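You operate a simulated robot arm through the tools that you are given. There is no shell and no other tool.

You run a simulated robot arm. Do the job below in one go: nothing can be reset, and whatever is moved stays where it is left.

JOB
Draw the yellow ribbon to 25 cm, the teal one to 15 cm.
Fine: turn each one's dial to FREE first and back to HOLD after; leave the other ribbons and the grey wheel.

Only the result counts: the job must be done as asked and must still hold three seconds after the hand-in. Knocking over, shifting, dropping, spilling or breaking anything else fails it.

ROBOT AND FRAMES
A 6-joint arm with a two-finger gripper, fixed in place. Base frame: the origin is at the foot of the arm, x ahead of it, y to its left, z up; the work surface is at about z = 0.806. Units: m, degrees, N and s.
It reaches about 1.298 m from its shoulder. Its first joint turns from -149.0 to 149.0 degrees. Payload 1.57 kg.
The TCP is the grasp point between the finger pads, 0.021 m short of the fingertips. In the tool frame z runs along the fingers and y along their closing line. Largest opening 0.07 m; the body of the gripper starts 0.05 m behind the TCP.
Orientation is told as [roll, pitch, yaw] about the base's x, y, z axes, in that order, counted from this pose: with the fingers straight down and closing along the base's y, the tool's x points along the base's -x, its y along +y and its z along -z.

CONTROLS
- The arm moves only by the tool step_arm. Its argument "steps" is a list of rows, each a list of 3 entries, a list of its own where there are three numbers: the opening, from 0 (shut) to 1 (fully open), then the shift along the tool's x, y, z in m, then the turn, a rotation vector about the tool's x, y, z in degrees. In form: [[gripper, [dx, dy, dz], [ax, ay, az]], ...]. A call has 1 to 20 rows; each row shifts and turns the commanded pose from where the row before left it, along the tool's axes as they then stand. Rows are played at 5 a second. More than 0.05 m and 8.6 degrees between two rows, or a gripper value outside its range, and nothing of the call is played. A pose out of reach is approached as far as the arm can. The call stops where the force on the tool passes 40 N (or 10 N more than at its start, if that is more) or the arm is blocked; 0.2 s more then pass. Each finger halts on what it meets, pressing with about 30 N; the grip force reading is that of the motor and also rises with nothing between the fingers. The clock runs only during rows and for 0.2 s after the last one: add rows that do not move to give the fingers time. The reply holds the time, the measured pose of the TCP, the force on the tool along the base axes, the opening and the grip force, in the units named above and with some noise, with the torque about the TCP (base axes, N m) and any sound that the robot's microphone picked up.
- Cameras (640 x 400 px; columns grow to the right, rows downward): "scene" is fixed at [0.4011, 0.5005, 1.3574]; the picture's right is [-0.46, -0.89, 0.00], its down [-0.45, 0.23, -0.86] and it looks along [0.77, -0.39, -0.50] (base axes); focal length 214 px, centre (320, 200). "wrist" rides on the gripper at [0.079, 0.004, -0.081] in the tool frame; the picture's right is [-0.05, 1.00, 0.00], its down [-0.67, -0.04, -0.74] and it looks along [-0.74, -0.04, 0.67] (tool axes); focal length 256 px, centre (320, 200). There is no depth. A picture from a camera that has moved, and an enlarged one, comes with that camera's place and axes in the base frame and with its lens.
- camera(camera): a new picture of that camera. The clock stands still meanwhile.
- slide_trunk(by): slides the trunk up (or, below 0, down) by that many m; the arm rides with it, the base frame stays. It gives what a move gives, with no picture.
- enlarge(camera, box): a new picture of the part [left, top, right, bottom] of that camera's present view, enlarged. The clock stands still meanwhile.
- sign_off(): hands the job in; it is judged then, once.

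Nothing tells you positions but the pictures and the camera data. Unless the task says otherwise, let go and move clear before handing in.

The tools are called as a command line: name --argument value ..., lists and objects as JSON in quotes. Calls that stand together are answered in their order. step_arm: Moves the arm, as the interface text tells. Its arguments: {"type":"object","properties":{"steps":{"type":"array"}},"required":["steps"]} The other tools are called the same way: slide_trunk (by) slides the trunk up or down; camera (camera) takes a picture; enlarge (camera, box) takes an enlarged picture of a part of a camera's view; sign_off () hands the job in.

At the start:

```text
time_s: 0.0
eef_pos: [0.7414, 0.2397, 1.2807]
ee_rot: [0.0, 0.0, 0.0]
force: [-0.3, 0.4, 0.1]
torque: [-0.01, -0.02, -0.02]
grip_width: 0.0701
gripper_force: 0.1
trunk travel left (down, up): [-0.962, 0.008]
```

scene: 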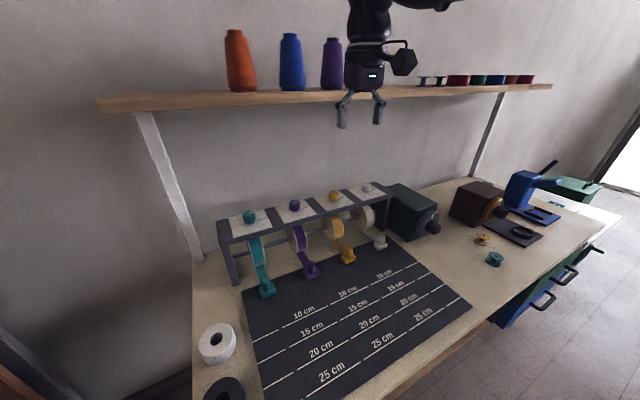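
wrist: 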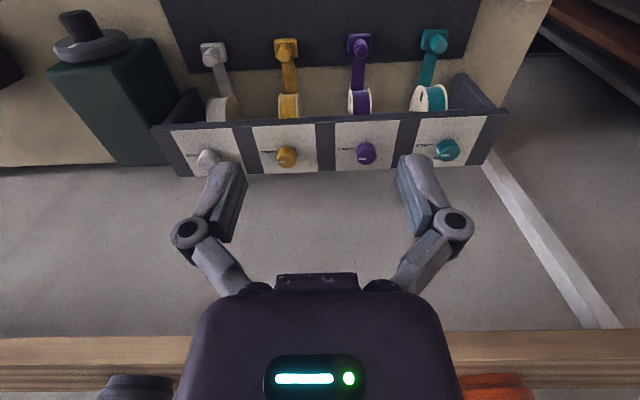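

I see a ribbon rack with four ribbons (teal, purple, yellow, white/grey), each with a dial on top, and a dark mat with length marks. I'll look closer at the dials, ribbons and marks before moving.

enlarge --camera "scene" --box '[200, 170, 400, 295]'

enlarge --camera "scene" --box '[180, 250, 480, 400]'

enlarge --camera "wrist" --box '[160, 20, 520, 180]'

```text
3.20 times, centred on (300, 232) of scene
camera zoom: at [0.4011, 0.5005, 1.3574], right [-0.46, -0.89, 0.0], down [-0.45, 0.23, -0.86], along [0.77, -0.39, -0.5], focal length 686 px, centre (384, 96)
```

zoom: 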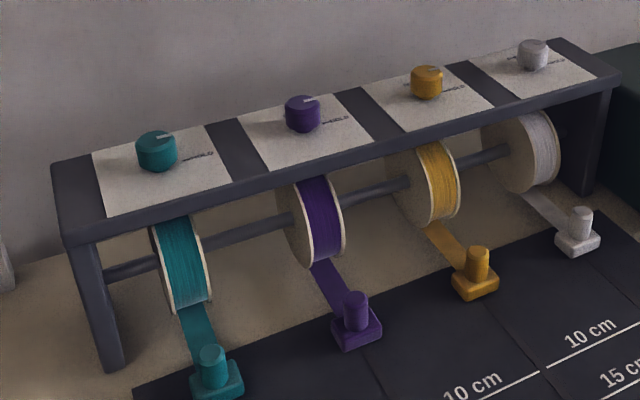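

```text
2.13 times, centred on (330, 325) of scene
camera zoom: at [0.4011, 0.5005, 1.3574], right [-0.46, -0.89, 0.0], down [-0.45, 0.23, -0.86], along [0.77, -0.39, -0.5], focal length 458 px, centre (299, -67)
```

zoom: 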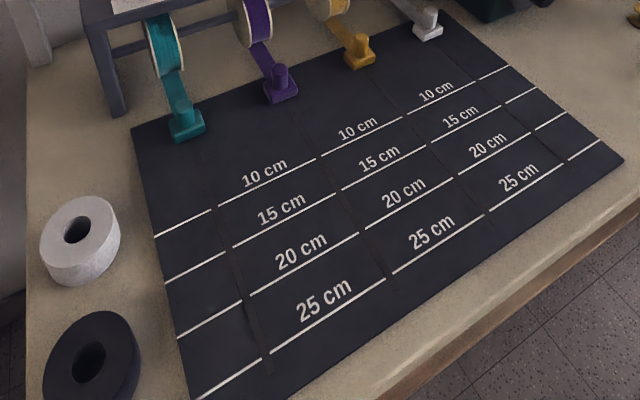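

```text
1.78 times, centred on (340, 100) of wrist
camera zoom: at [0.6619, 0.2439, 1.3613], right [0.05, 1.0, 0.0], down [0.67, -0.04, 0.74], along [0.74, -0.04, -0.67], focal length 455 px, centre (284, 378)
```

zoom: 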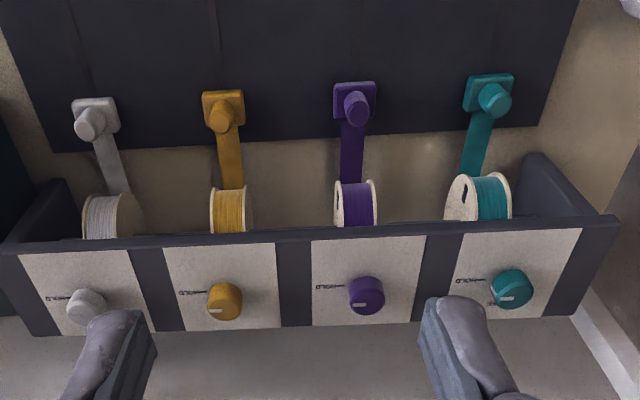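

The ribbons are drawn toward the robot (-x), with the mark lines near x ≈ 0.72, 0.67, 0.62 and 0.57. The dials sit on the panel on top of the rack. I'll zoom in on the dials and their labels.

enlarge --camera "scene" --box '[305, 175, 365, 215]'

enlarge --camera "wrist" --box '[250, 120, 330, 175]'

enlarge --camera "wrist" --box '[405, 115, 485, 170]'

enlarge --camera "scene" --box '[220, 195, 300, 245]'

```text
10.00 times, centred on (335, 195) of scene
camera zoom: at [0.4011, 0.5005, 1.3574], right [-0.46, -0.89, 0.0], down [-0.45, 0.23, -0.86], along [0.77, -0.39, -0.5], focal length 2145 px, centre (170, 250)
```

zoom: 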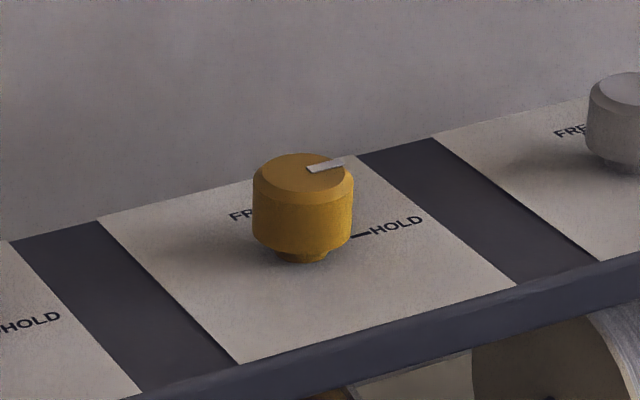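

```text
7.27 times, centred on (290, 148) of wrist
camera zoom: at [0.6619, 0.2439, 1.3613], right [0.05, 1.0, 0.0], down [0.67, -0.04, 0.74], along [0.74, -0.04, -0.67], focal length 1862 px, centre (538, 582)
```

zoom: 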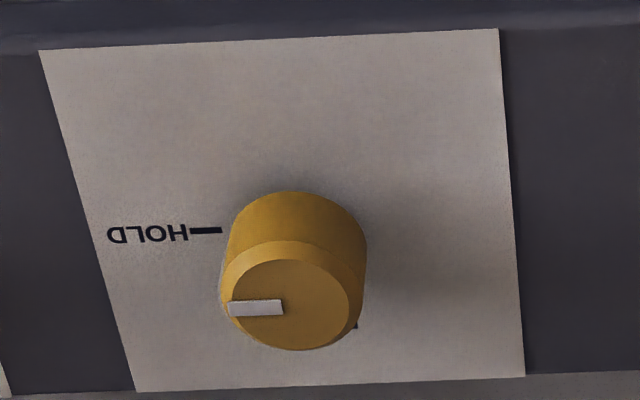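

```text
7.27 times, centred on (445, 142) of wrist
camera zoom: at [0.6619, 0.2439, 1.3613], right [0.05, 1.0, 0.0], down [0.67, -0.04, 0.74], along [0.74, -0.04, -0.67], focal length 1862 px, centre (-589, 618)
```

zoom: 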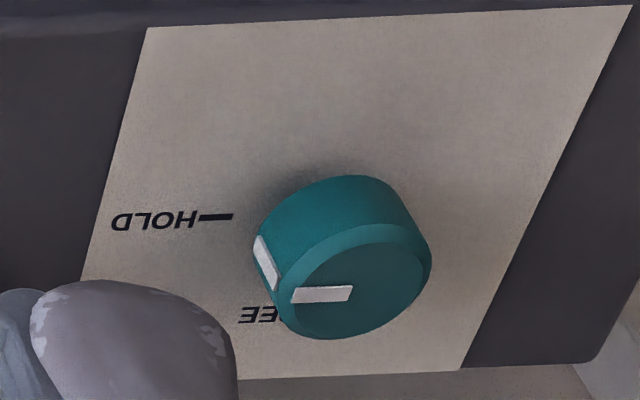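

```text
8.00 times, centred on (260, 220) of scene
camera zoom: at [0.4011, 0.5005, 1.3574], right [-0.46, -0.89, 0.0], down [-0.45, 0.23, -0.86], along [0.77, -0.39, -0.5], focal length 1716 px, centre (800, 40)
```

zoom: 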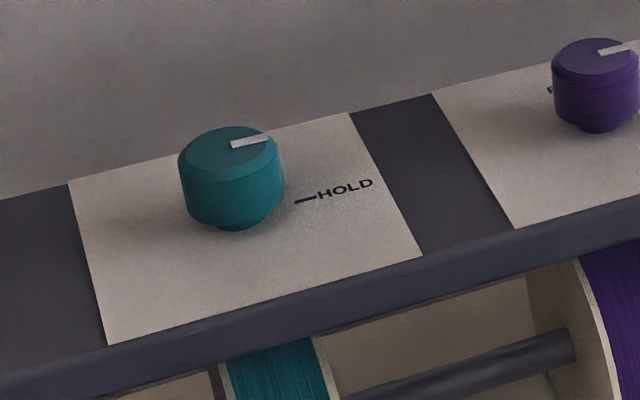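

The dial tops are near z ≈ 1.0 on a flat panel (z ≈ 0.965), beneath the shelf front edge. All dials point to HOLD (-y), and FREE seems to lie on the wall side (+x). I'll move sideways to see the FREE labels clearly.

step_arm --steps '[[1, [0, 0.05, 0], [0, 0, 0]], [1, [0, 0.05, 0], [0, 0, 0]], [1, [0, 0.05, 0], [0, 0, 0]], [1, [0, 0.03, 0], [0, 0, 0]], [1, [0, 0, 0], [0, 0, 0]]]'

```text
time_s: 1.2
eef_pos: [0.7406, 0.4204, 1.2813]
ee_rot: [-0.1, -0.1, -0.1]
force: [0.3, 0.4, 0.3]
torque: [-0.01, -0.01, 0.04]
grip_width: 0.0703
gripper_force: 0.0
trunk travel left (down, up): [-0.962, 0.008]
```

The hand is now at y = 0.42. I'll take wrist and scene pictures to read the labels and check arm clearances.

camera --camera "wrist"

camera --camera "scene"

enlarge --camera "wrist" --box '[60, 100, 160, 165]'

```text
taken
camera wrist: at [0.6608, 0.4242, 1.3613], right [0.05, 1.0, 0.0], down [0.67, -0.04, 0.74], along [0.74, -0.04, -0.67], focal length 256 px, centre (320, 200)
```

wrist: 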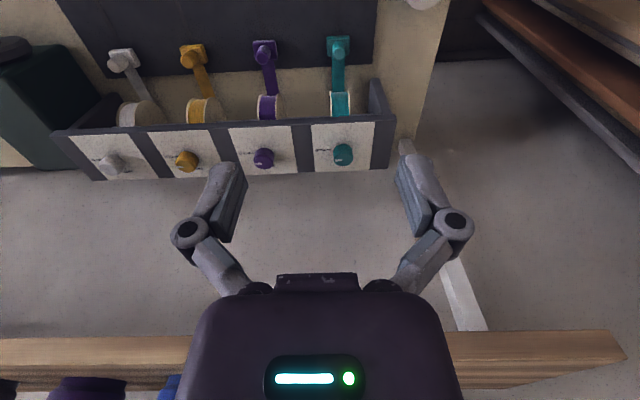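

```text
taken
```

scene: 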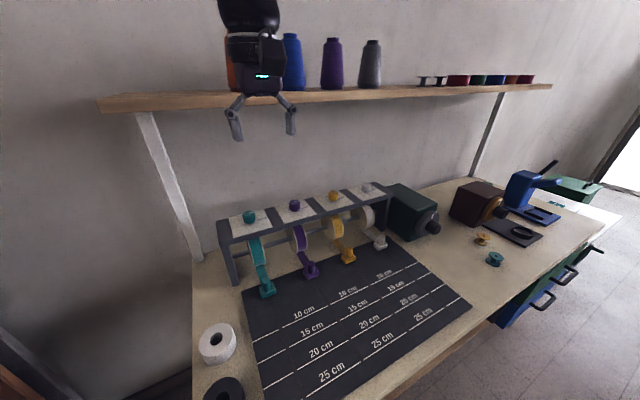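

```text
6.15 times, centred on (110, 132) of wrist
camera zoom: at [0.6608, 0.4242, 1.3613], right [0.05, 1.0, 0.0], down [0.67, -0.04, 0.74], along [0.74, -0.04, -0.67], focal length 1575 px, centre (1612, 615)
```

zoom: 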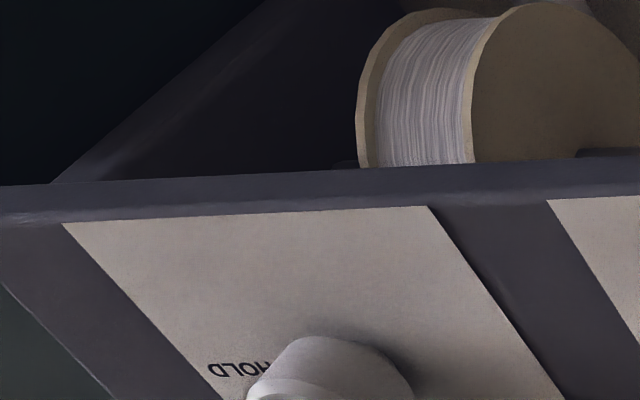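

The rack is in view from here. I'll enlarge the yellow and teal dials to find where FREE is.

enlarge --camera "wrist" --box '[155, 135, 220, 177]'

enlarge --camera "wrist" --box '[310, 130, 375, 172]'

enlarge --camera "wrist" --box '[230, 135, 300, 180]'

enlarge --camera "wrist" --box '[160, 20, 380, 130]'

```text
9.52 times, centred on (188, 156) of wrist
camera zoom: at [0.6608, 0.4242, 1.3613], right [0.05, 1.0, 0.0], down [0.67, -0.04, 0.74], along [0.74, -0.04, -0.67], focal length 2438 px, centre (1582, 619)
```

zoom: 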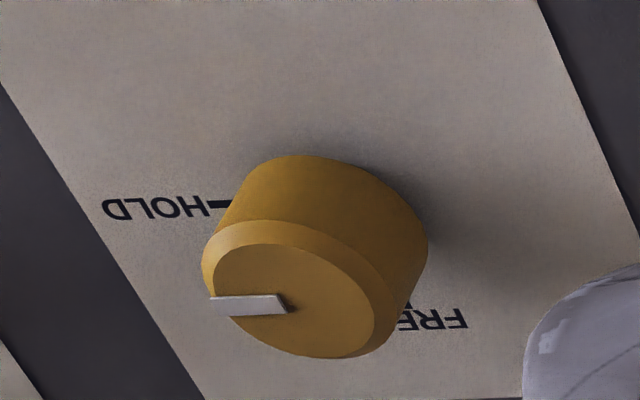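

```text
9.52 times, centred on (342, 151) of wrist
camera zoom: at [0.6608, 0.4242, 1.3613], right [0.05, 1.0, 0.0], down [0.67, -0.04, 0.74], along [0.74, -0.04, -0.67], focal length 2438 px, centre (106, 667)
```

zoom: 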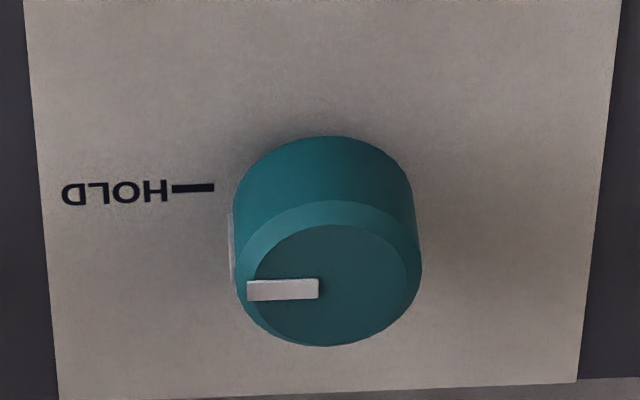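

```text
8.89 times, centred on (265, 158) of wrist
camera zoom: at [0.6608, 0.4242, 1.3613], right [0.05, 1.0, 0.0], down [0.67, -0.04, 0.74], along [0.74, -0.04, -0.67], focal length 2276 px, centre (809, 578)
```

zoom: 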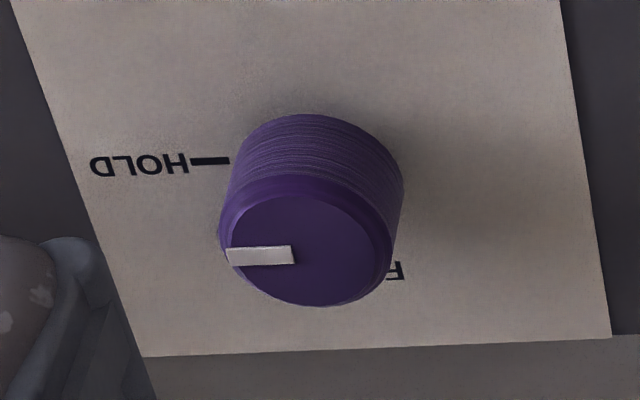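

```text
2.91 times, centred on (270, 75) of wrist
camera zoom: at [0.6608, 0.4242, 1.3613], right [0.05, 1.0, 0.0], down [0.67, -0.04, 0.74], along [0.74, -0.04, -0.67], focal length 745 px, centre (466, 564)
```

zoom: 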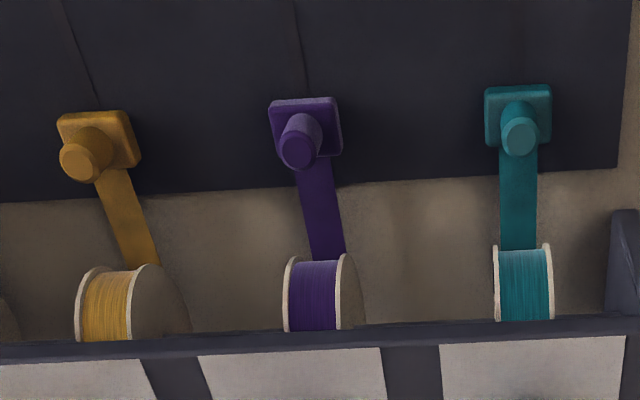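

FREE points straight to the wall (+x), a quarter turn counter-clockwise seen from above, starting from HOLD at -y. Next I'll move over the mat to measure sliders against the lines.

step_arm --steps '[[1, [0.028, -0.024, 0.026], [0, 0, 0]], [1, [0.028, -0.024, 0.026], [0, 0, 0]], [1, [0.028, -0.024, 0.026], [0, 0, 0]], [1, [0.028, -0.024, 0.026], [0, 0, 0]], [1, [0.028, -0.024, 0.026], [0, 0, 0]], [1, [0, 0, 0], [0, 0, 0]]]'

camera --camera "wrist"

camera --camera "scene"

enlarge --camera "wrist" --box '[130, 0, 450, 200]'

```text
time_s: 2.6
eef_pos: [0.601, 0.3008, 1.2805]
ee_rot: [0.0, 0.0, 0.0]
force: [0.4, 1.6, -0.5]
torque: [0.0, -0.02, -0.01]
grip_width: 0.07
gripper_force: 0.0
out of reach, approached as far as the arm can: row 1, 2, 3, 4, 5
trunk travel left (down, up): [-0.962, 0.008]
```

```text
taken
camera wrist: at [0.522, 0.3044, 1.361], right [0.05, 1.0, 0.0], down [0.67, -0.04, 0.74], along [0.74, -0.04, -0.67], focal length 256 px, centre (320, 200)
```

wrist: 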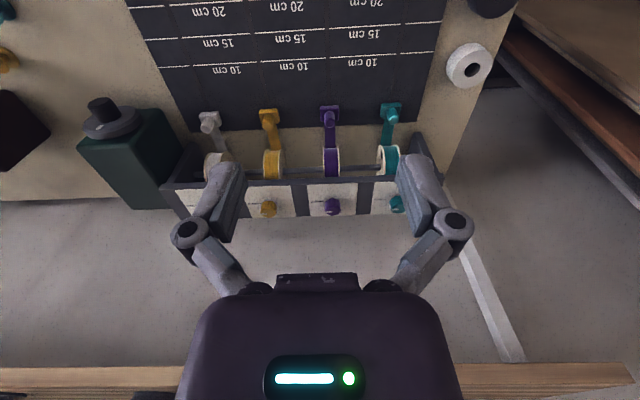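

```text
taken
```

scene: 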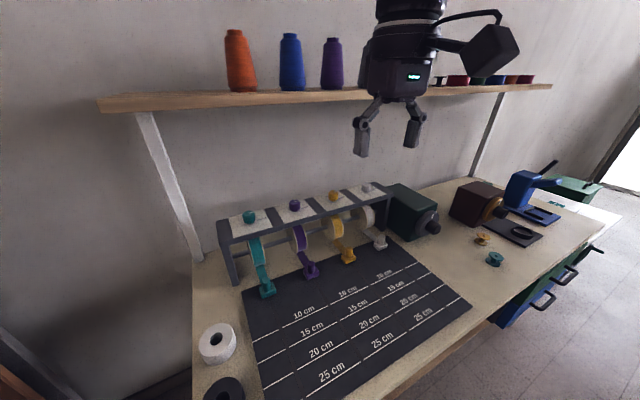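

```text
2.00 times, centred on (290, 100) of wrist
camera zoom: at [0.522, 0.3044, 1.361], right [0.05, 1.0, 0.0], down [0.67, -0.04, 0.74], along [0.74, -0.04, -0.67], focal length 512 px, centre (380, 400)
```

zoom: 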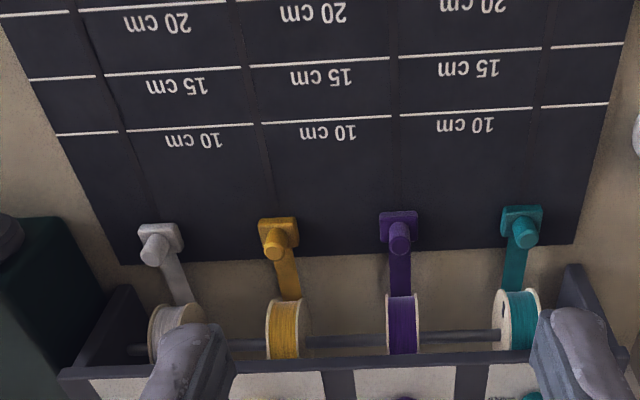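

The arm cannot go lower with the trunk this high, since the shoulder is far above. I'll slide the trunk down in stages; the space under the hand at (0.60, 0.30) is clear.

slide_trunk --by -0.18

camera --camera "scene"

camera --camera "wrist"

```text
time_s: 4.6
eef_pos: [0.5999, 0.2995, 1.1014]
ee_rot: [0.1, 0.0, 0.0]
force: [0.4, 0.0, -0.1]
torque: [-0.03, 0.04, -0.04]
grip_width: 0.0704
gripper_force: 0.1
trunk travel left (down, up): [-0.782, 0.188]
```

```text
taken
```

scene: 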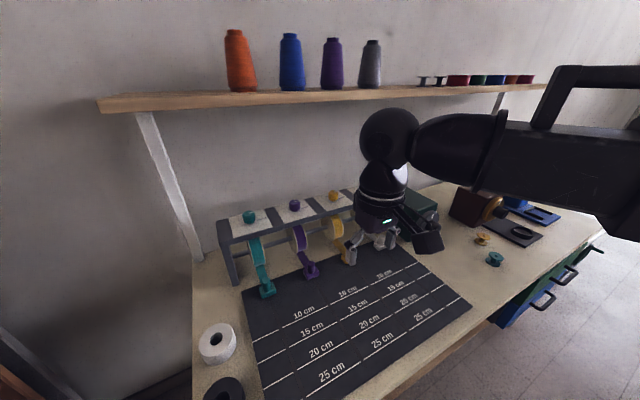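

```text
taken
camera wrist: at [0.5213, 0.304, 1.1814], right [0.05, 1.0, 0.0], down [0.67, -0.04, 0.74], along [0.74, -0.04, -0.67], focal length 256 px, centre (320, 200)
```

wrist: 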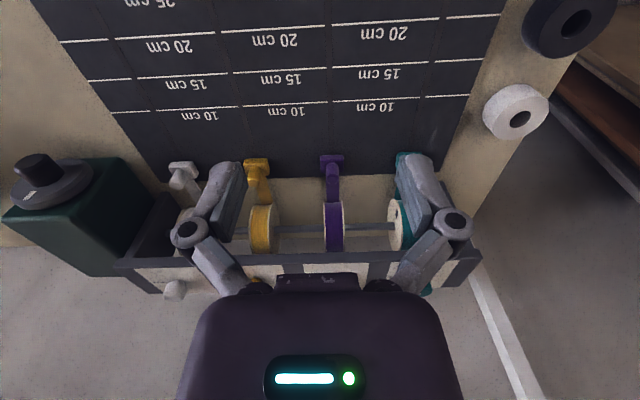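

The trunk lowered fine; the forearm comes in horizontally from behind the hand. I'll enlarge the sliders and mark lines to measure them.

enlarge --camera "wrist" --box '[130, 90, 290, 190]'

enlarge --camera "wrist" --box '[300, 0, 540, 190]'

enlarge --camera "scene" --box '[240, 225, 400, 325]'

```text
4.00 times, centred on (210, 140) of wrist
camera zoom: at [0.5213, 0.304, 1.1814], right [0.05, 1.0, 0.0], down [0.67, -0.04, 0.74], along [0.74, -0.04, -0.67], focal length 1024 px, centre (760, 440)
```

zoom: 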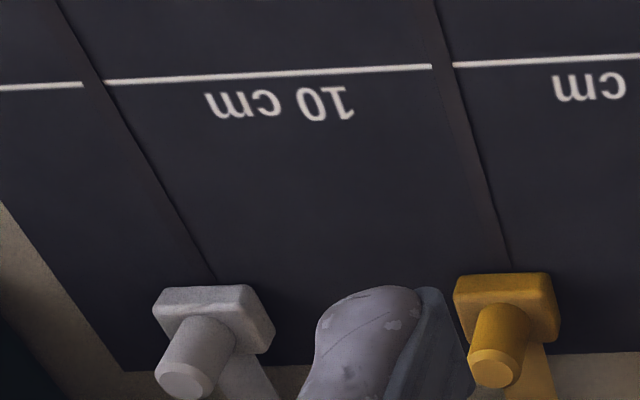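

```text
2.11 times, centred on (420, 95) of wrist
camera zoom: at [0.5213, 0.304, 1.1814], right [0.05, 1.0, 0.0], down [0.67, -0.04, 0.74], along [0.74, -0.04, -0.67], focal length 539 px, centre (110, 421)
```

zoom: 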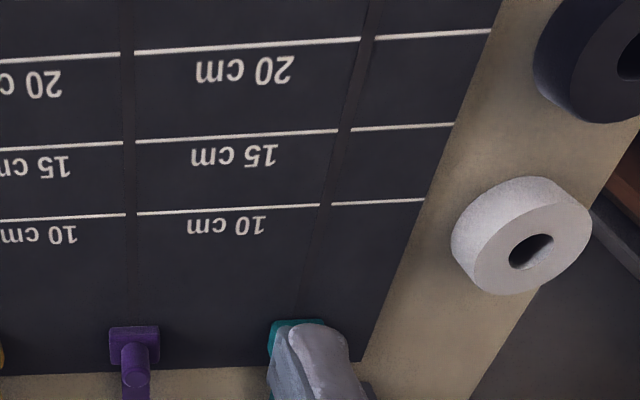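

```text
4.00 times, centred on (320, 275) of scene
camera zoom: at [0.4011, 0.5005, 1.3574], right [-0.46, -0.89, 0.0], down [-0.45, 0.23, -0.86], along [0.77, -0.39, -0.5], focal length 858 px, centre (320, -100)
```

zoom: 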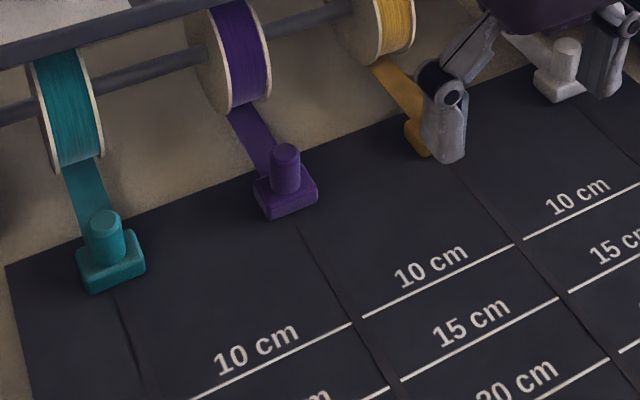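

The slider front edges sit about 10.3 cm from the 10 cm line, so the front edge is the natural pointer, at roughly 0 now. I'll test whether the arm itself can go lower or tilt from here.

step_arm --steps '[[1, [0, 0, 0.02], [0, 0, 0]], [1, [0, 0, 0], [0, 0, 0]]]'

step_arm --steps '[[1, [0, 0, -0.04], [0, 0, 0]], [1, [0, 0, 0], [0, 0, 0]]]'

```text
time_s: 5.2
eef_pos: [0.5995, 0.2996, 1.1007]
ee_rot: [-0.1, 0.0, 0.0]
force: [-0.5, 0.2, 0.6]
torque: [-0.01, 0.03, -0.02]
grip_width: 0.0703
gripper_force: 0.1
out of reach, approached as far as the arm can: row 1
trunk travel left (down, up): [-0.782, 0.188]
```

```text
time_s: 5.8
eef_pos: [0.6005, 0.2999, 1.1002]
ee_rot: [0.0, 0.0, 0.0]
force: [0.2, 0.3, -0.1]
torque: [0.04, -0.01, 0.0]
grip_width: 0.0702
gripper_force: 0.1
out of reach, approached as far as the arm can: row 1
trunk travel left (down, up): [-0.782, 0.188]
```

Both up and down were refused, which suggests the commanded pose is still below the reachable one. I'll command a larger move up to test this.

step_arm --steps '[[1, [0, 0, -0.04], [0, 0, 0]], [1, [0, 0, -0.04], [0, 0, 0]], [1, [0, 0, -0.04], [0, 0, 0]], [1, [0, 0, 0], [0, 0, 0]]]'

```text
time_s: 6.8
eef_pos: [0.6009, 0.3001, 1.1013]
ee_rot: [0.1, 0.1, 0.0]
force: [-0.6, 1.0, 1.1]
torque: [0.02, -0.02, -0.02]
grip_width: 0.0702
gripper_force: 0.1
out of reach, approached as far as the arm can: row 1, 2, 3
trunk travel left (down, up): [-0.782, 0.188]
```

The hand's height did not change in either direction, so this arm may only move level and get its height from the trunk. I'll test a small sideways move to see whether the commanded pose was clipped.

step_arm --steps '[[1, [0.01, 0, 0], [0, 0, 0]], [1, [0, 0, 0], [0, 0, 0]]]'

```text
time_s: 7.4
eef_pos: [0.5902, 0.3006, 1.1003]
ee_rot: [0.0, 0.0, 0.0]
force: [0.3, 0.3, -0.4]
torque: [-0.03, 0.02, -0.01]
grip_width: 0.0701
gripper_force: 0.0
trunk travel left (down, up): [-0.782, 0.188]
```

So the arm moves level only, and the trunk gives height. Now I'll test whether the tool can tilt, keeping the wrist at the same height while the TCP rises slightly.

step_arm --steps '[[1, [0, 0, -0.0019], [0, -8, 0]], [1, [0, 0, 0], [0, 0, 0]], [1, [0, 0, 0], [0, 0, 0]]]'

```text
time_s: 8.2
eef_pos: [0.5905, 0.301, 1.1021]
ee_rot: [0.0, -8.0, -0.1]
force: [0.4, 0.6, 0.0]
torque: [-0.02, 0.0, 0.02]
grip_width: 0.0699
gripper_force: 0.1
trunk travel left (down, up): [-0.782, 0.188]
```

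Tilting works, with the wrist centre about 0.193 m behind the TCP. I'll tilt the tool about 30° so the hand comes in from the front, below and clear of the shelf, and then lower the trunk a bit.

step_arm --steps '[[1, [-0.0007, 0, -0.005], [0, -7.33, 0]], [1, [-0.0021, 0, -0.0077], [0, -7.33, 0]], [1, [-0.0042, 0, -0.0101], [0, -7.34, 0]], [1, [0, 0, 0], [0, 0, 0]]]'

slide_trunk --by -0.065

```text
time_s: 9.2
eef_pos: [0.5914, 0.3008, 1.1257]
ee_rot: [0.0, -30.1, -0.1]
force: [0.1, -0.1, -0.2]
torque: [-0.01, 0.01, -0.03]
grip_width: 0.0697
gripper_force: 0.0
trunk travel left (down, up): [-0.782, 0.188]
```

```text
time_s: 10.2
eef_pos: [0.5894, 0.3001, 1.0593]
ee_rot: [0.0, -30.2, 0.0]
force: [0.1, 0.5, 0.6]
torque: [0.0, 0.0, -0.01]
grip_width: 0.0703
gripper_force: 0.1
trunk travel left (down, up): [-0.717, 0.253]
```

The tool is tilted 30° at z = 1.06. I'll move it forward and sideways to stand in front of the yellow dial, still short of the rack.

step_arm --steps '[[1, [-0.0332, -0.0222, 0.01917], [0, 0, 0]], [1, [-0.0332, -0.0222, 0.01917], [0, 0, 0]], [1, [-0.0332, -0.0222, 0.01917], [0, 0, 0]], [1, [-0.0332, -0.0222, 0.01917], [0, 0, 0]], [1, [-0.0332, -0.0222, 0.01917], [0, 0, 0]], [1, [-0.0332, -0.0222, 0.01917], [0, 0, 0]], [1, [0, 0, 0], [0, 0, 0]]]'

camera --camera "wrist"

camera --camera "scene"

```text
time_s: 11.8
eef_pos: [0.8213, 0.1668, 1.0607]
ee_rot: [0.0, -30.1, 0.1]
force: [-0.7, -1.3, -0.8]
torque: [0.01, 0.04, 0.01]
grip_width: 0.0698
gripper_force: 0.0
trunk travel left (down, up): [-0.717, 0.253]
```

```text
taken
camera wrist: at [0.7112, 0.1708, 1.0909], right [0.05, 1.0, 0.03], down [0.2, -0.04, 0.98], along [0.98, -0.04, -0.2], focal length 256 px, centre (320, 200)
```

wrist: 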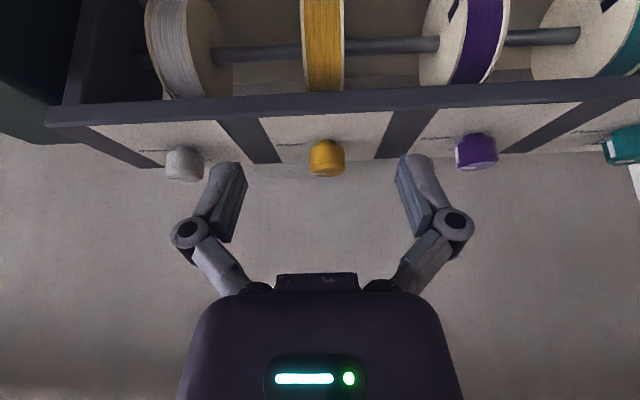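

```text
taken
```

scene: 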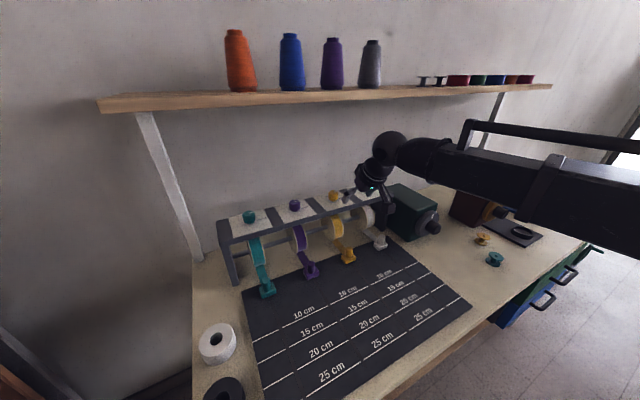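

The yellow dial is straight ahead, just beyond the fingers. I'll enlarge the yellow dial for an accurate position and the scene view to check the shelf clearance.

enlarge --camera "wrist" --box '[280, 125, 376, 185]'

enlarge --camera "scene" --box '[300, 80, 460, 260]'

```text
6.67 times, centred on (328, 155) of wrist
camera zoom: at [0.7112, 0.1708, 1.0909], right [0.05, 1.0, 0.03], down [0.2, -0.04, 0.98], along [0.98, -0.04, -0.2], focal length 1707 px, centre (267, 500)
```

zoom: 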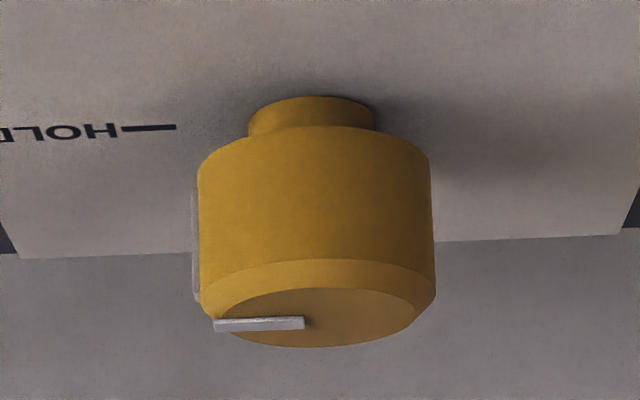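

```text
2.22 times, centred on (380, 170) of scene
camera zoom: at [0.4011, 0.5005, 1.3574], right [-0.46, -0.89, 0.0], down [-0.45, 0.23, -0.86], along [0.77, -0.39, -0.5], focal length 477 px, centre (187, 267)
```

zoom: 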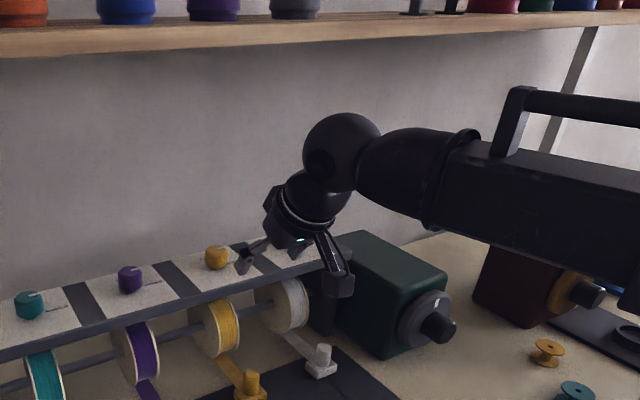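

The yellow dial axis works out at (0.944, 0.170), its top at z ≈ 1.015, and the panel at z ≈ 0.985. Before gripping I'll check in free air that the tool can swing ±45° about the vertical at this tilt.

step_arm --steps '[[1, [0, 0, 0], [-3.762, 0, -6.489]], [1, [0, 0, 0], [-3.762, 0, -6.489]], [1, [0, 0, 0], [-3.762, 0, -6.489]], [1, [0, 0, 0], [-3.762, 0, -6.489]], [1, [0, 0, 0], [-3.762, 0, -6.489]], [1, [0, 0, 0], [-3.762, 0, -6.489]], [1, [0, 0, 0], [-3.762, 0, -6.489]], [1, [0, 0, 0], [0, 0, 0]]]'

step_arm --steps '[[1, [0, 0, 0], [3.762, 0, 6.489]], [1, [0, 0, 0], [3.762, 0, 6.489]], [1, [0, 0, 0], [3.762, 0, 6.489]], [1, [0, 0, 0], [3.762, 0, 6.489]], [1, [0, 0, 0], [3.762, 0, 6.489]], [1, [0, 0, 0], [3.762, 0, 6.489]], [1, [0, 0, 0], [3.762, 0, 6.489]], [1, [0, 0, 0], [3.762, 0, 6.489]], [1, [0, 0, 0], [3.762, 0, 6.489]], [1, [0, 0, 0], [3.762, 0, 6.489]], [1, [0, 0, 0], [3.762, 0, 6.489]], [1, [0, 0, 0], [3.762, 0, 6.489]], [1, [0, 0, 0], [3.762, 0, 6.489]], [1, [0, 0, 0], [0, 0, 0]]]'

```text
time_s: 13.6
eef_pos: [0.8216, 0.1672, 1.0611]
ee_rot: [0.0, -30.1, 52.6]
force: [-0.8, -0.1, -0.4]
torque: [0.04, 0.01, -0.02]
grip_width: 0.0702
gripper_force: 0.1
trunk travel left (down, up): [-0.717, 0.253]
```

```text
time_s: 16.6
eef_pos: [0.8219, 0.1664, 1.061]
ee_rot: [0.0, -30.1, -45.1]
force: [0.5, -0.5, -1.0]
torque: [0.0, -0.02, 0.04]
grip_width: 0.0699
gripper_force: 0.1
trunk travel left (down, up): [-0.717, 0.253]
```

The whole swing is reachable. At yaw -45° I'll move over the yellow dial at a safe height, with tips about 2 cm above its top, and check alignment.

step_arm --steps '[[1, [-0.0242, 0.0296, 0.014], [0, 0, 0]], [1, [-0.0242, 0.0296, 0.014], [0, 0, 0]], [1, [-0.0242, 0.0296, 0.014], [0, 0, 0]], [1, [0, 0, 0], [0, 0, 0]]]'

camera --camera "wrist"

enlarge --camera "scene" --box '[260, 80, 460, 240]'

```text
time_s: 17.6
eef_pos: [0.9427, 0.1699, 1.0608]
ee_rot: [0.0, -30.1, -45.0]
force: [0.5, 0.6, 0.1]
torque: [0.02, -0.02, 0.0]
grip_width: 0.0702
gripper_force: 0.1
trunk travel left (down, up): [-0.717, 0.253]
```

```text
taken
camera wrist: at [0.8691, 0.2502, 1.0909], right [0.74, 0.67, 0.03], down [0.12, -0.17, 0.98], along [0.66, -0.72, -0.2], focal length 256 px, centre (320, 200)
```

wrist: 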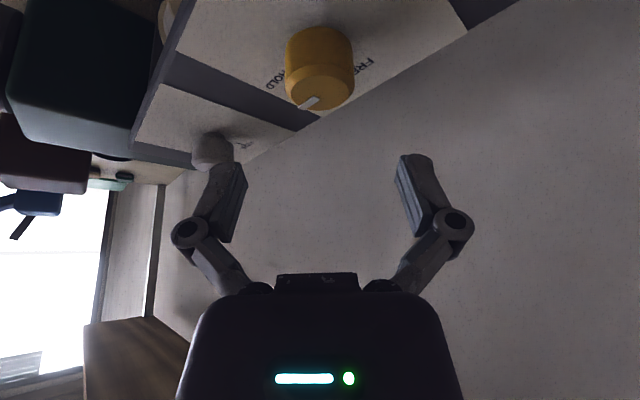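

```text
2.50 times, centred on (360, 160) of scene
camera zoom: at [0.4011, 0.5005, 1.3574], right [-0.46, -0.89, 0.0], down [-0.45, 0.23, -0.86], along [0.77, -0.39, -0.5], focal length 536 px, centre (220, 300)
```

zoom: 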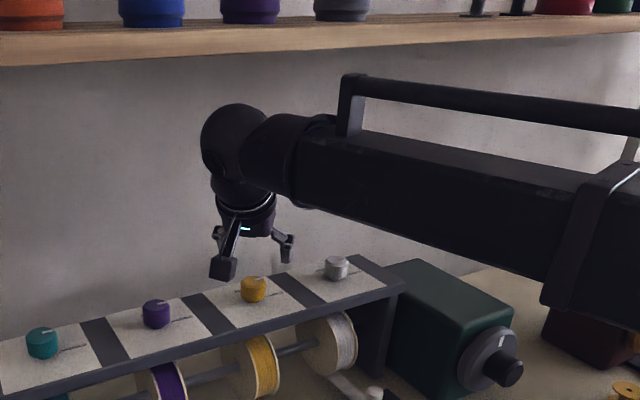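

The hand hangs over the yellow dial, and I want to confirm centring before lowering. I'll enlarge the dial in the wrist view.

enlarge --camera "wrist" --box '[260, 20, 388, 120]'

```text
4.00 times, centred on (324, 70) of wrist
camera zoom: at [0.8691, 0.2502, 1.0909], right [0.74, 0.67, 0.03], down [0.12, -0.17, 0.98], along [0.66, -0.72, -0.2], focal length 1024 px, centre (304, 720)
```

zoom: 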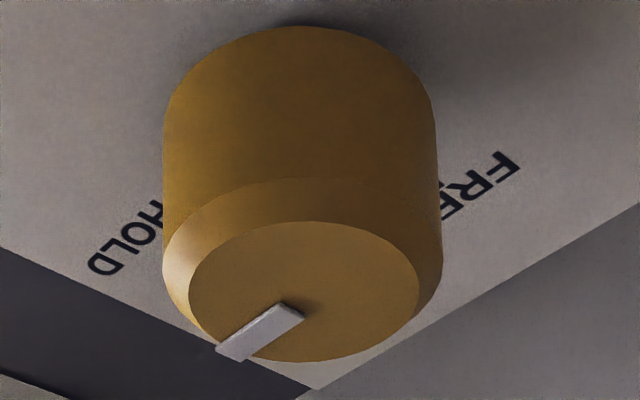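

The dial axis checks out at (0.944, 0.1705) within about a millimetre. I'll make the tiny correction and lower with the trunk so the open fingers straddle the dial.

step_arm --steps '[[1, [-0.0004, 0.0013, 0.0002], [0, 0, 0]], [1, [0, 0, 0], [0, 0, 0]]]'

slide_trunk --by -0.046

camera --camera "wrist"

```text
time_s: 18.2
eef_pos: [0.9448, 0.171, 1.0606]
ee_rot: [0.0, -30.1, -45.0]
force: [0.6, 1.0, 0.0]
torque: [-0.02, 0.01, -0.01]
grip_width: 0.0698
gripper_force: 0.0
trunk travel left (down, up): [-0.717, 0.253]
```

```text
time_s: 19.1
eef_pos: [0.9437, 0.1702, 1.0148]
ee_rot: [-0.1, -30.1, -45.0]
force: [-0.4, -0.8, 0.3]
torque: [0.0, 0.01, 0.02]
grip_width: 0.07
gripper_force: 0.0
trunk travel left (down, up): [-0.671, 0.299]
```

```text
taken
camera wrist: at [0.87, 0.2511, 1.0448], right [0.74, 0.67, 0.03], down [0.12, -0.17, 0.98], along [0.66, -0.72, -0.2], focal length 256 px, centre (320, 200)
```

wrist: 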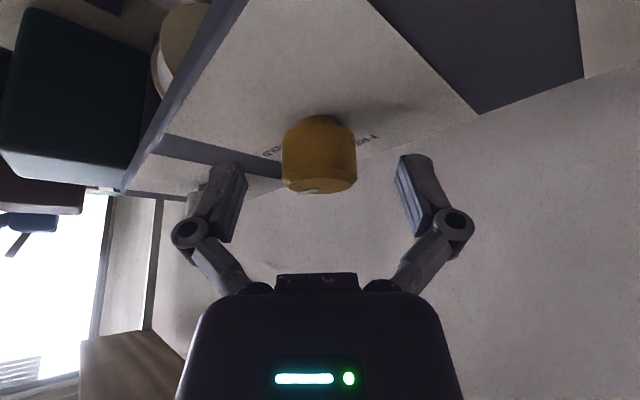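

The dial sits centred between the fingers. Now I'll close on it.

step_arm --steps '[[0.4, [0, 0, 0], [0, 0, 0]], [0.3, [0, 0, 0], [0, 0, 0]], [0.3, [0, 0, 0], [0, 0, 0]]]'

```text
time_s: 19.9
eef_pos: [0.9439, 0.1709, 1.0154]
ee_rot: [0.0, -30.0, -45.1]
force: [0.0, 0.8, 3.9]
torque: [0.22, 0.18, 0.01]
grip_width: 0.034
gripper_force: 31.9
trunk travel left (down, up): [-0.671, 0.299]
```

It is gripped at 34 mm with little side force. I'll turn it counter-clockwise in two halves, watching the force and sound.

step_arm --steps '[[0.3, [0, 0, 0], [-3.762, 0, -6.489]], [0.3, [0, 0, 0], [-3.762, 0, -6.489]], [0.3, [0, 0, 0], [-3.762, 0, -6.489]], [0.3, [0, 0, 0], [-3.762, 0, -6.489]], [0.3, [0, 0, 0], [0, 0, 0]]]'

```text
time_s: 21.1
eef_pos: [0.9434, 0.1705, 1.0142]
ee_rot: [-0.1, -30.2, -15.0]
force: [-6.8, -8.1, -1.0]
torque: [-0.25, -0.18, 0.0]
grip_width: 0.034
gripper_force: 32.1
trunk travel left (down, up): [-0.671, 0.299]
```

enlarge --camera "wrist" --box '[240, 90, 400, 210]'

enlarge --camera "scene" --box '[290, 160, 390, 230]'

```text
3.33 times, centred on (320, 150) of wrist
camera zoom: at [0.839, 0.2022, 1.0452], right [0.3, 0.95, 0.03], down [0.19, -0.09, 0.98], along [0.93, -0.29, -0.2], focal length 853 px, centre (320, 367)
```

zoom: 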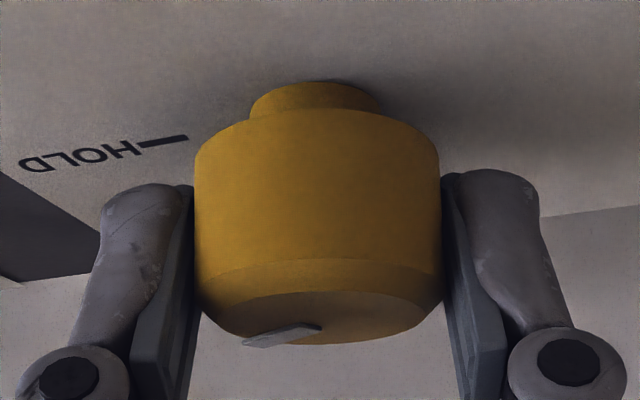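

```text
5.71 times, centred on (340, 195) of scene
camera zoom: at [0.4011, 0.5005, 1.3574], right [-0.46, -0.89, 0.0], down [-0.45, 0.23, -0.86], along [0.77, -0.39, -0.5], focal length 1226 px, centre (206, 229)
```

zoom: 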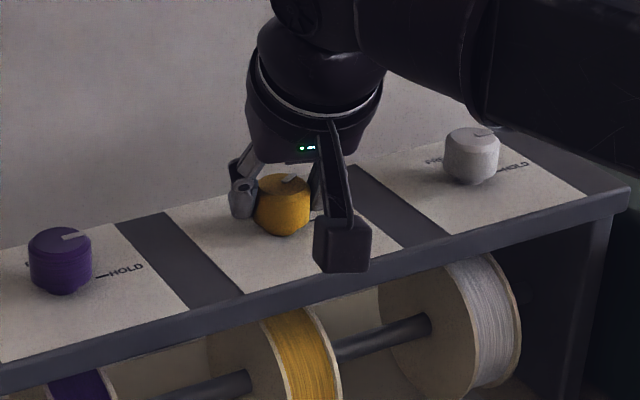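

The pointer has turned about 30° with the dial following. I'll continue the remaining 60°.

step_arm --steps '[[0.3, [0, 0, 0], [-3.762, 0, -6.489]], [0.3, [0, 0, 0], [-3.762, 0, -6.489]], [0.3, [0, 0, 0], [-3.762, 0, -6.489]], [0.3, [0, 0, 0], [-3.762, 0, -6.489]], [0.3, [0, 0, 0], [-3.762, 0, -6.489]], [0.3, [0, 0, 0], [-3.762, 0, -6.489]], [0.3, [0, 0, 0], [-3.762, 0, -6.489]], [0.3, [0, 0, 0], [-3.762, 0, -6.489]], [0.3, [0, 0, 0], [0, 0, 0]]]'

camera --camera "wrist"

enlarge --camera "scene" --box '[290, 160, 390, 230]'

```text
time_s: 23.1
eef_pos: [0.9442, 0.1686, 1.0149]
ee_rot: [-0.1, -30.1, 45.1]
force: [-3.9, -15.9, -0.5]
torque: [-0.64, 0.28, -0.02]
grip_width: 0.0334
gripper_force: 32.1
trunk travel left (down, up): [-0.671, 0.299]
```

```text
taken
camera wrist: at [0.8645, 0.0944, 1.0453], right [-0.67, 0.74, 0.03], down [0.17, 0.12, 0.98], along [0.72, 0.66, -0.2], focal length 256 px, centre (320, 200)
```

wrist: 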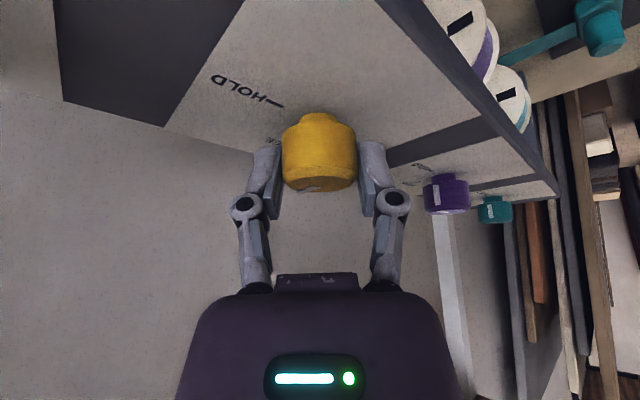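

```text
5.71 times, centred on (340, 195) of scene
camera zoom: at [0.4011, 0.5005, 1.3574], right [-0.46, -0.89, 0.0], down [-0.45, 0.23, -0.86], along [0.77, -0.39, -0.5], focal length 1226 px, centre (206, 229)
```

zoom: 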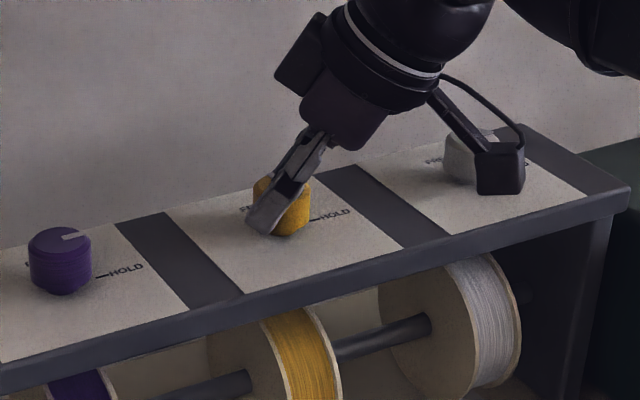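

The tool has swung the full 90°. I'll zoom in to read where the yellow pointer now points before releasing.

enlarge --camera "wrist" --box '[256, 90, 384, 210]'

step_arm --steps '[[0.5, [0, 0, 0], [0, 0, 0]], [0.8, [0, 0, 0], [0, 0, 0]], [1, [0, 0, 0], [0, 0, 0]], [1, [0, 0, 0], [0, 0, 0]]]'

slide_trunk --by 0.05

camera --camera "wrist"

enlarge --camera "wrist" --box '[240, 20, 400, 120]'

```text
3.33 times, centred on (320, 150) of wrist
camera zoom: at [0.8645, 0.0944, 1.0453], right [-0.67, 0.74, 0.03], down [0.17, 0.12, 0.98], along [0.72, 0.66, -0.2], focal length 853 px, centre (320, 367)
```

zoom: 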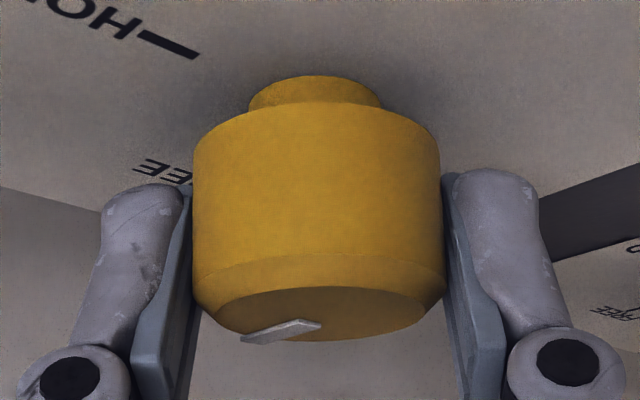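

```text
time_s: 24.1
eef_pos: [0.9447, 0.1721, 1.0146]
ee_rot: [-0.1, -30.1, 45.1]
force: [-0.1, 0.4, 0.4]
torque: [0.0, 0.02, 0.01]
grip_width: 0.0701
gripper_force: 0.0
trunk travel left (down, up): [-0.671, 0.299]
```

```text
time_s: 25.0
eef_pos: [0.944, 0.1718, 1.0635]
ee_rot: [0.0, -30.1, 45.0]
force: [-0.1, 0.2, 0.7]
torque: [0.02, 0.0, -0.01]
grip_width: 0.0701
gripper_force: 0.0
trunk travel left (down, up): [-0.721, 0.249]
```

```text
taken
camera wrist: at [0.8644, 0.0967, 1.0946], right [-0.67, 0.74, 0.03], down [0.17, 0.12, 0.98], along [0.72, 0.66, -0.2], focal length 256 px, centre (320, 200)
```

wrist: 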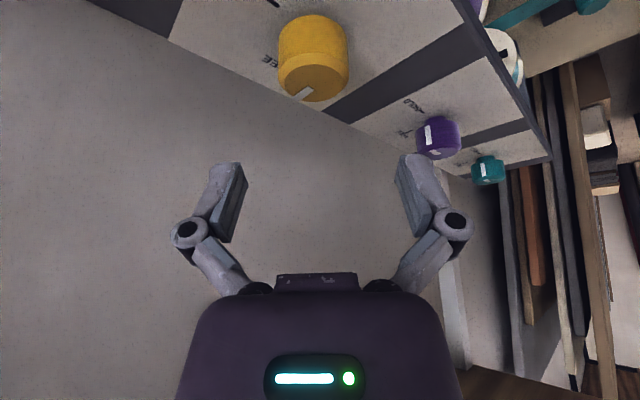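

```text
4.00 times, centred on (320, 70) of wrist
camera zoom: at [0.8644, 0.0967, 1.0946], right [-0.67, 0.74, 0.03], down [0.17, 0.12, 0.98], along [0.72, 0.66, -0.2], focal length 1024 px, centre (320, 720)
```

zoom: 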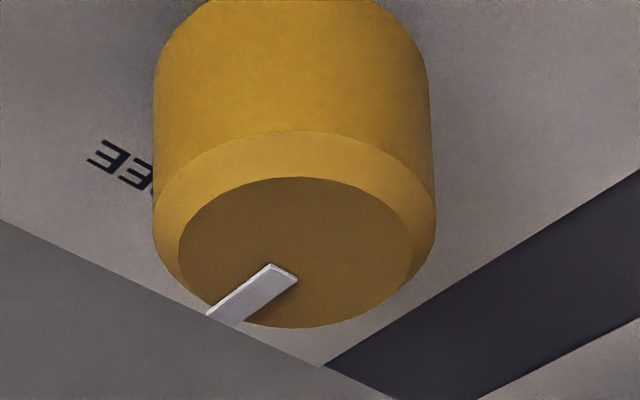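

The yellow pointer now aims within about 3° of straight +x, which is FREE. I'll back out to x ≈ 0.78, return yaw to 0 and ease the tilt to 20° for the pull.

step_arm --steps '[[1, [0.02447, 0.02828, -0.01418], [0, 0, 0]], [1, [0.02447, 0.02828, -0.01418], [0, 0, 0]], [1, [0.02447, 0.02828, -0.01418], [0, 0, 0]], [1, [0.02447, 0.02828, -0.01418], [0, 0, 0]], [1, [0, 0, 0], [3.762, 0, 6.489]], [1, [0, 0, 0], [3.762, 0, 6.489]], [1, [0, 0, 0], [3.762, 0, 6.489]], [1, [0, 0, 0], [3.762, 0, 6.489]], [1, [0, 0, 0], [3.762, 0, 6.489]], [1, [0, 0, 0], [3.762, 0, 6.489]], [1, [0.0039, 0, 0.0068], [0, 5.05, 0]], [1, [0.0028, 0, 0.0059], [0, 5.05, 0]], [1, [0, 0, 0], [0, 0, 0]]]'

```text
time_s: 27.8
eef_pos: [0.784, 0.1706, 1.0508]
ee_rot: [0.0, -20.0, -0.1]
force: [-0.4, 0.0, -0.3]
torque: [-0.01, -0.03, 0.0]
grip_width: 0.07
gripper_force: 0.1
trunk travel left (down, up): [-0.721, 0.249]
```

The tool is at (0.784, 0.171, 1.05) with a 20° tilt. I'll lower the trunk by 12 cm and look at the yellow slider from close up.

slide_trunk --by -0.12

camera --camera "wrist"

enlarge --camera "wrist" --box '[240, 40, 400, 180]'

camera --camera "scene"

```text
time_s: 29.3
eef_pos: [0.7847, 0.1708, 0.9302]
ee_rot: [0.1, -19.9, -0.1]
force: [0.1, -1.3, 0.4]
torque: [0.03, -0.01, 0.0]
grip_width: 0.07
gripper_force: 0.1
trunk travel left (down, up): [-0.601, 0.369]
```

```text
taken
camera wrist: at [0.6821, 0.1748, 0.9797], right [0.05, 1.0, 0.02], down [0.37, -0.04, 0.93], along [0.93, -0.04, -0.37], focal length 256 px, centre (320, 200)
```

wrist: 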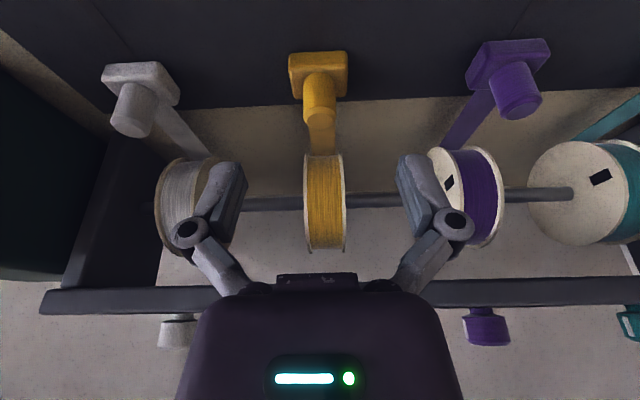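

```text
2.86 times, centred on (320, 110) of wrist
camera zoom: at [0.6821, 0.1748, 0.9797], right [0.05, 1.0, 0.02], down [0.37, -0.04, 0.93], along [0.93, -0.04, -0.37], focal length 731 px, centre (320, 457)
```

zoom: 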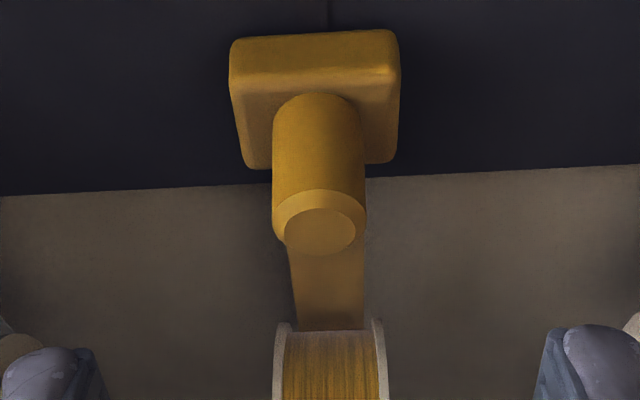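

```text
taken
```

scene: 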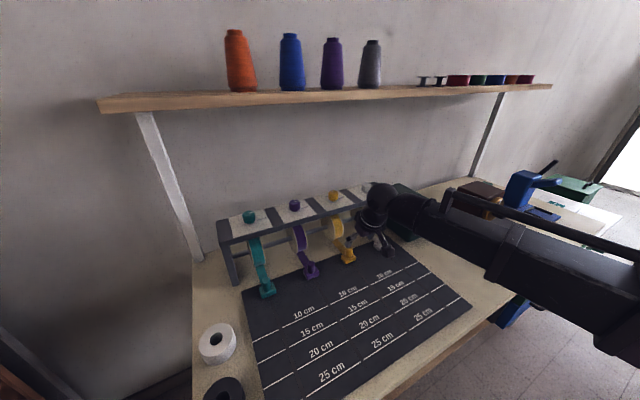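

The yellow peg axis is at about (0.832, 0.170), its top at z ≈ 0.857, on a block with its top at z ≈ 0.823 and front edge at x ≈ 0.8165. I'll go above it, then lower so the fingers straddle the peg above the block.

step_arm --steps '[[1, [-0.0222, -0.0005, 0.0081], [0, 0, 0]], [1, [-0.0222, -0.0006, 0.0081], [0, 0, 0]], [1, [0, 0, 0], [0, 0, 0]]]'

slide_trunk --by -0.05

camera --camera "wrist"

```text
time_s: 30.1
eef_pos: [0.8321, 0.1686, 0.931]
ee_rot: [0.0, -19.9, 0.0]
force: [-0.1, -0.4, -0.7]
torque: [-0.01, 0.01, -0.01]
grip_width: 0.0699
gripper_force: 0.0
trunk travel left (down, up): [-0.601, 0.369]
```

```text
time_s: 31.1
eef_pos: [0.8314, 0.1691, 0.8805]
ee_rot: [0.0, -19.9, -0.1]
force: [0.1, -0.2, 0.1]
torque: [0.02, -0.04, 0.0]
grip_width: 0.0701
gripper_force: 0.1
trunk travel left (down, up): [-0.551, 0.419]
```

```text
taken
camera wrist: at [0.7298, 0.1732, 0.9296], right [0.05, 1.0, 0.02], down [0.37, -0.04, 0.93], along [0.93, -0.04, -0.37], focal length 256 px, centre (320, 200)
```

wrist: 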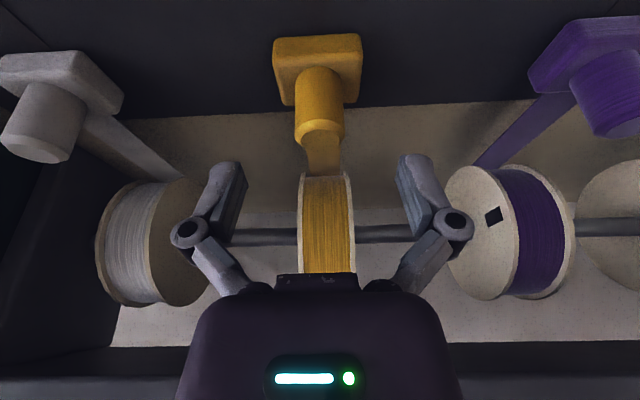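

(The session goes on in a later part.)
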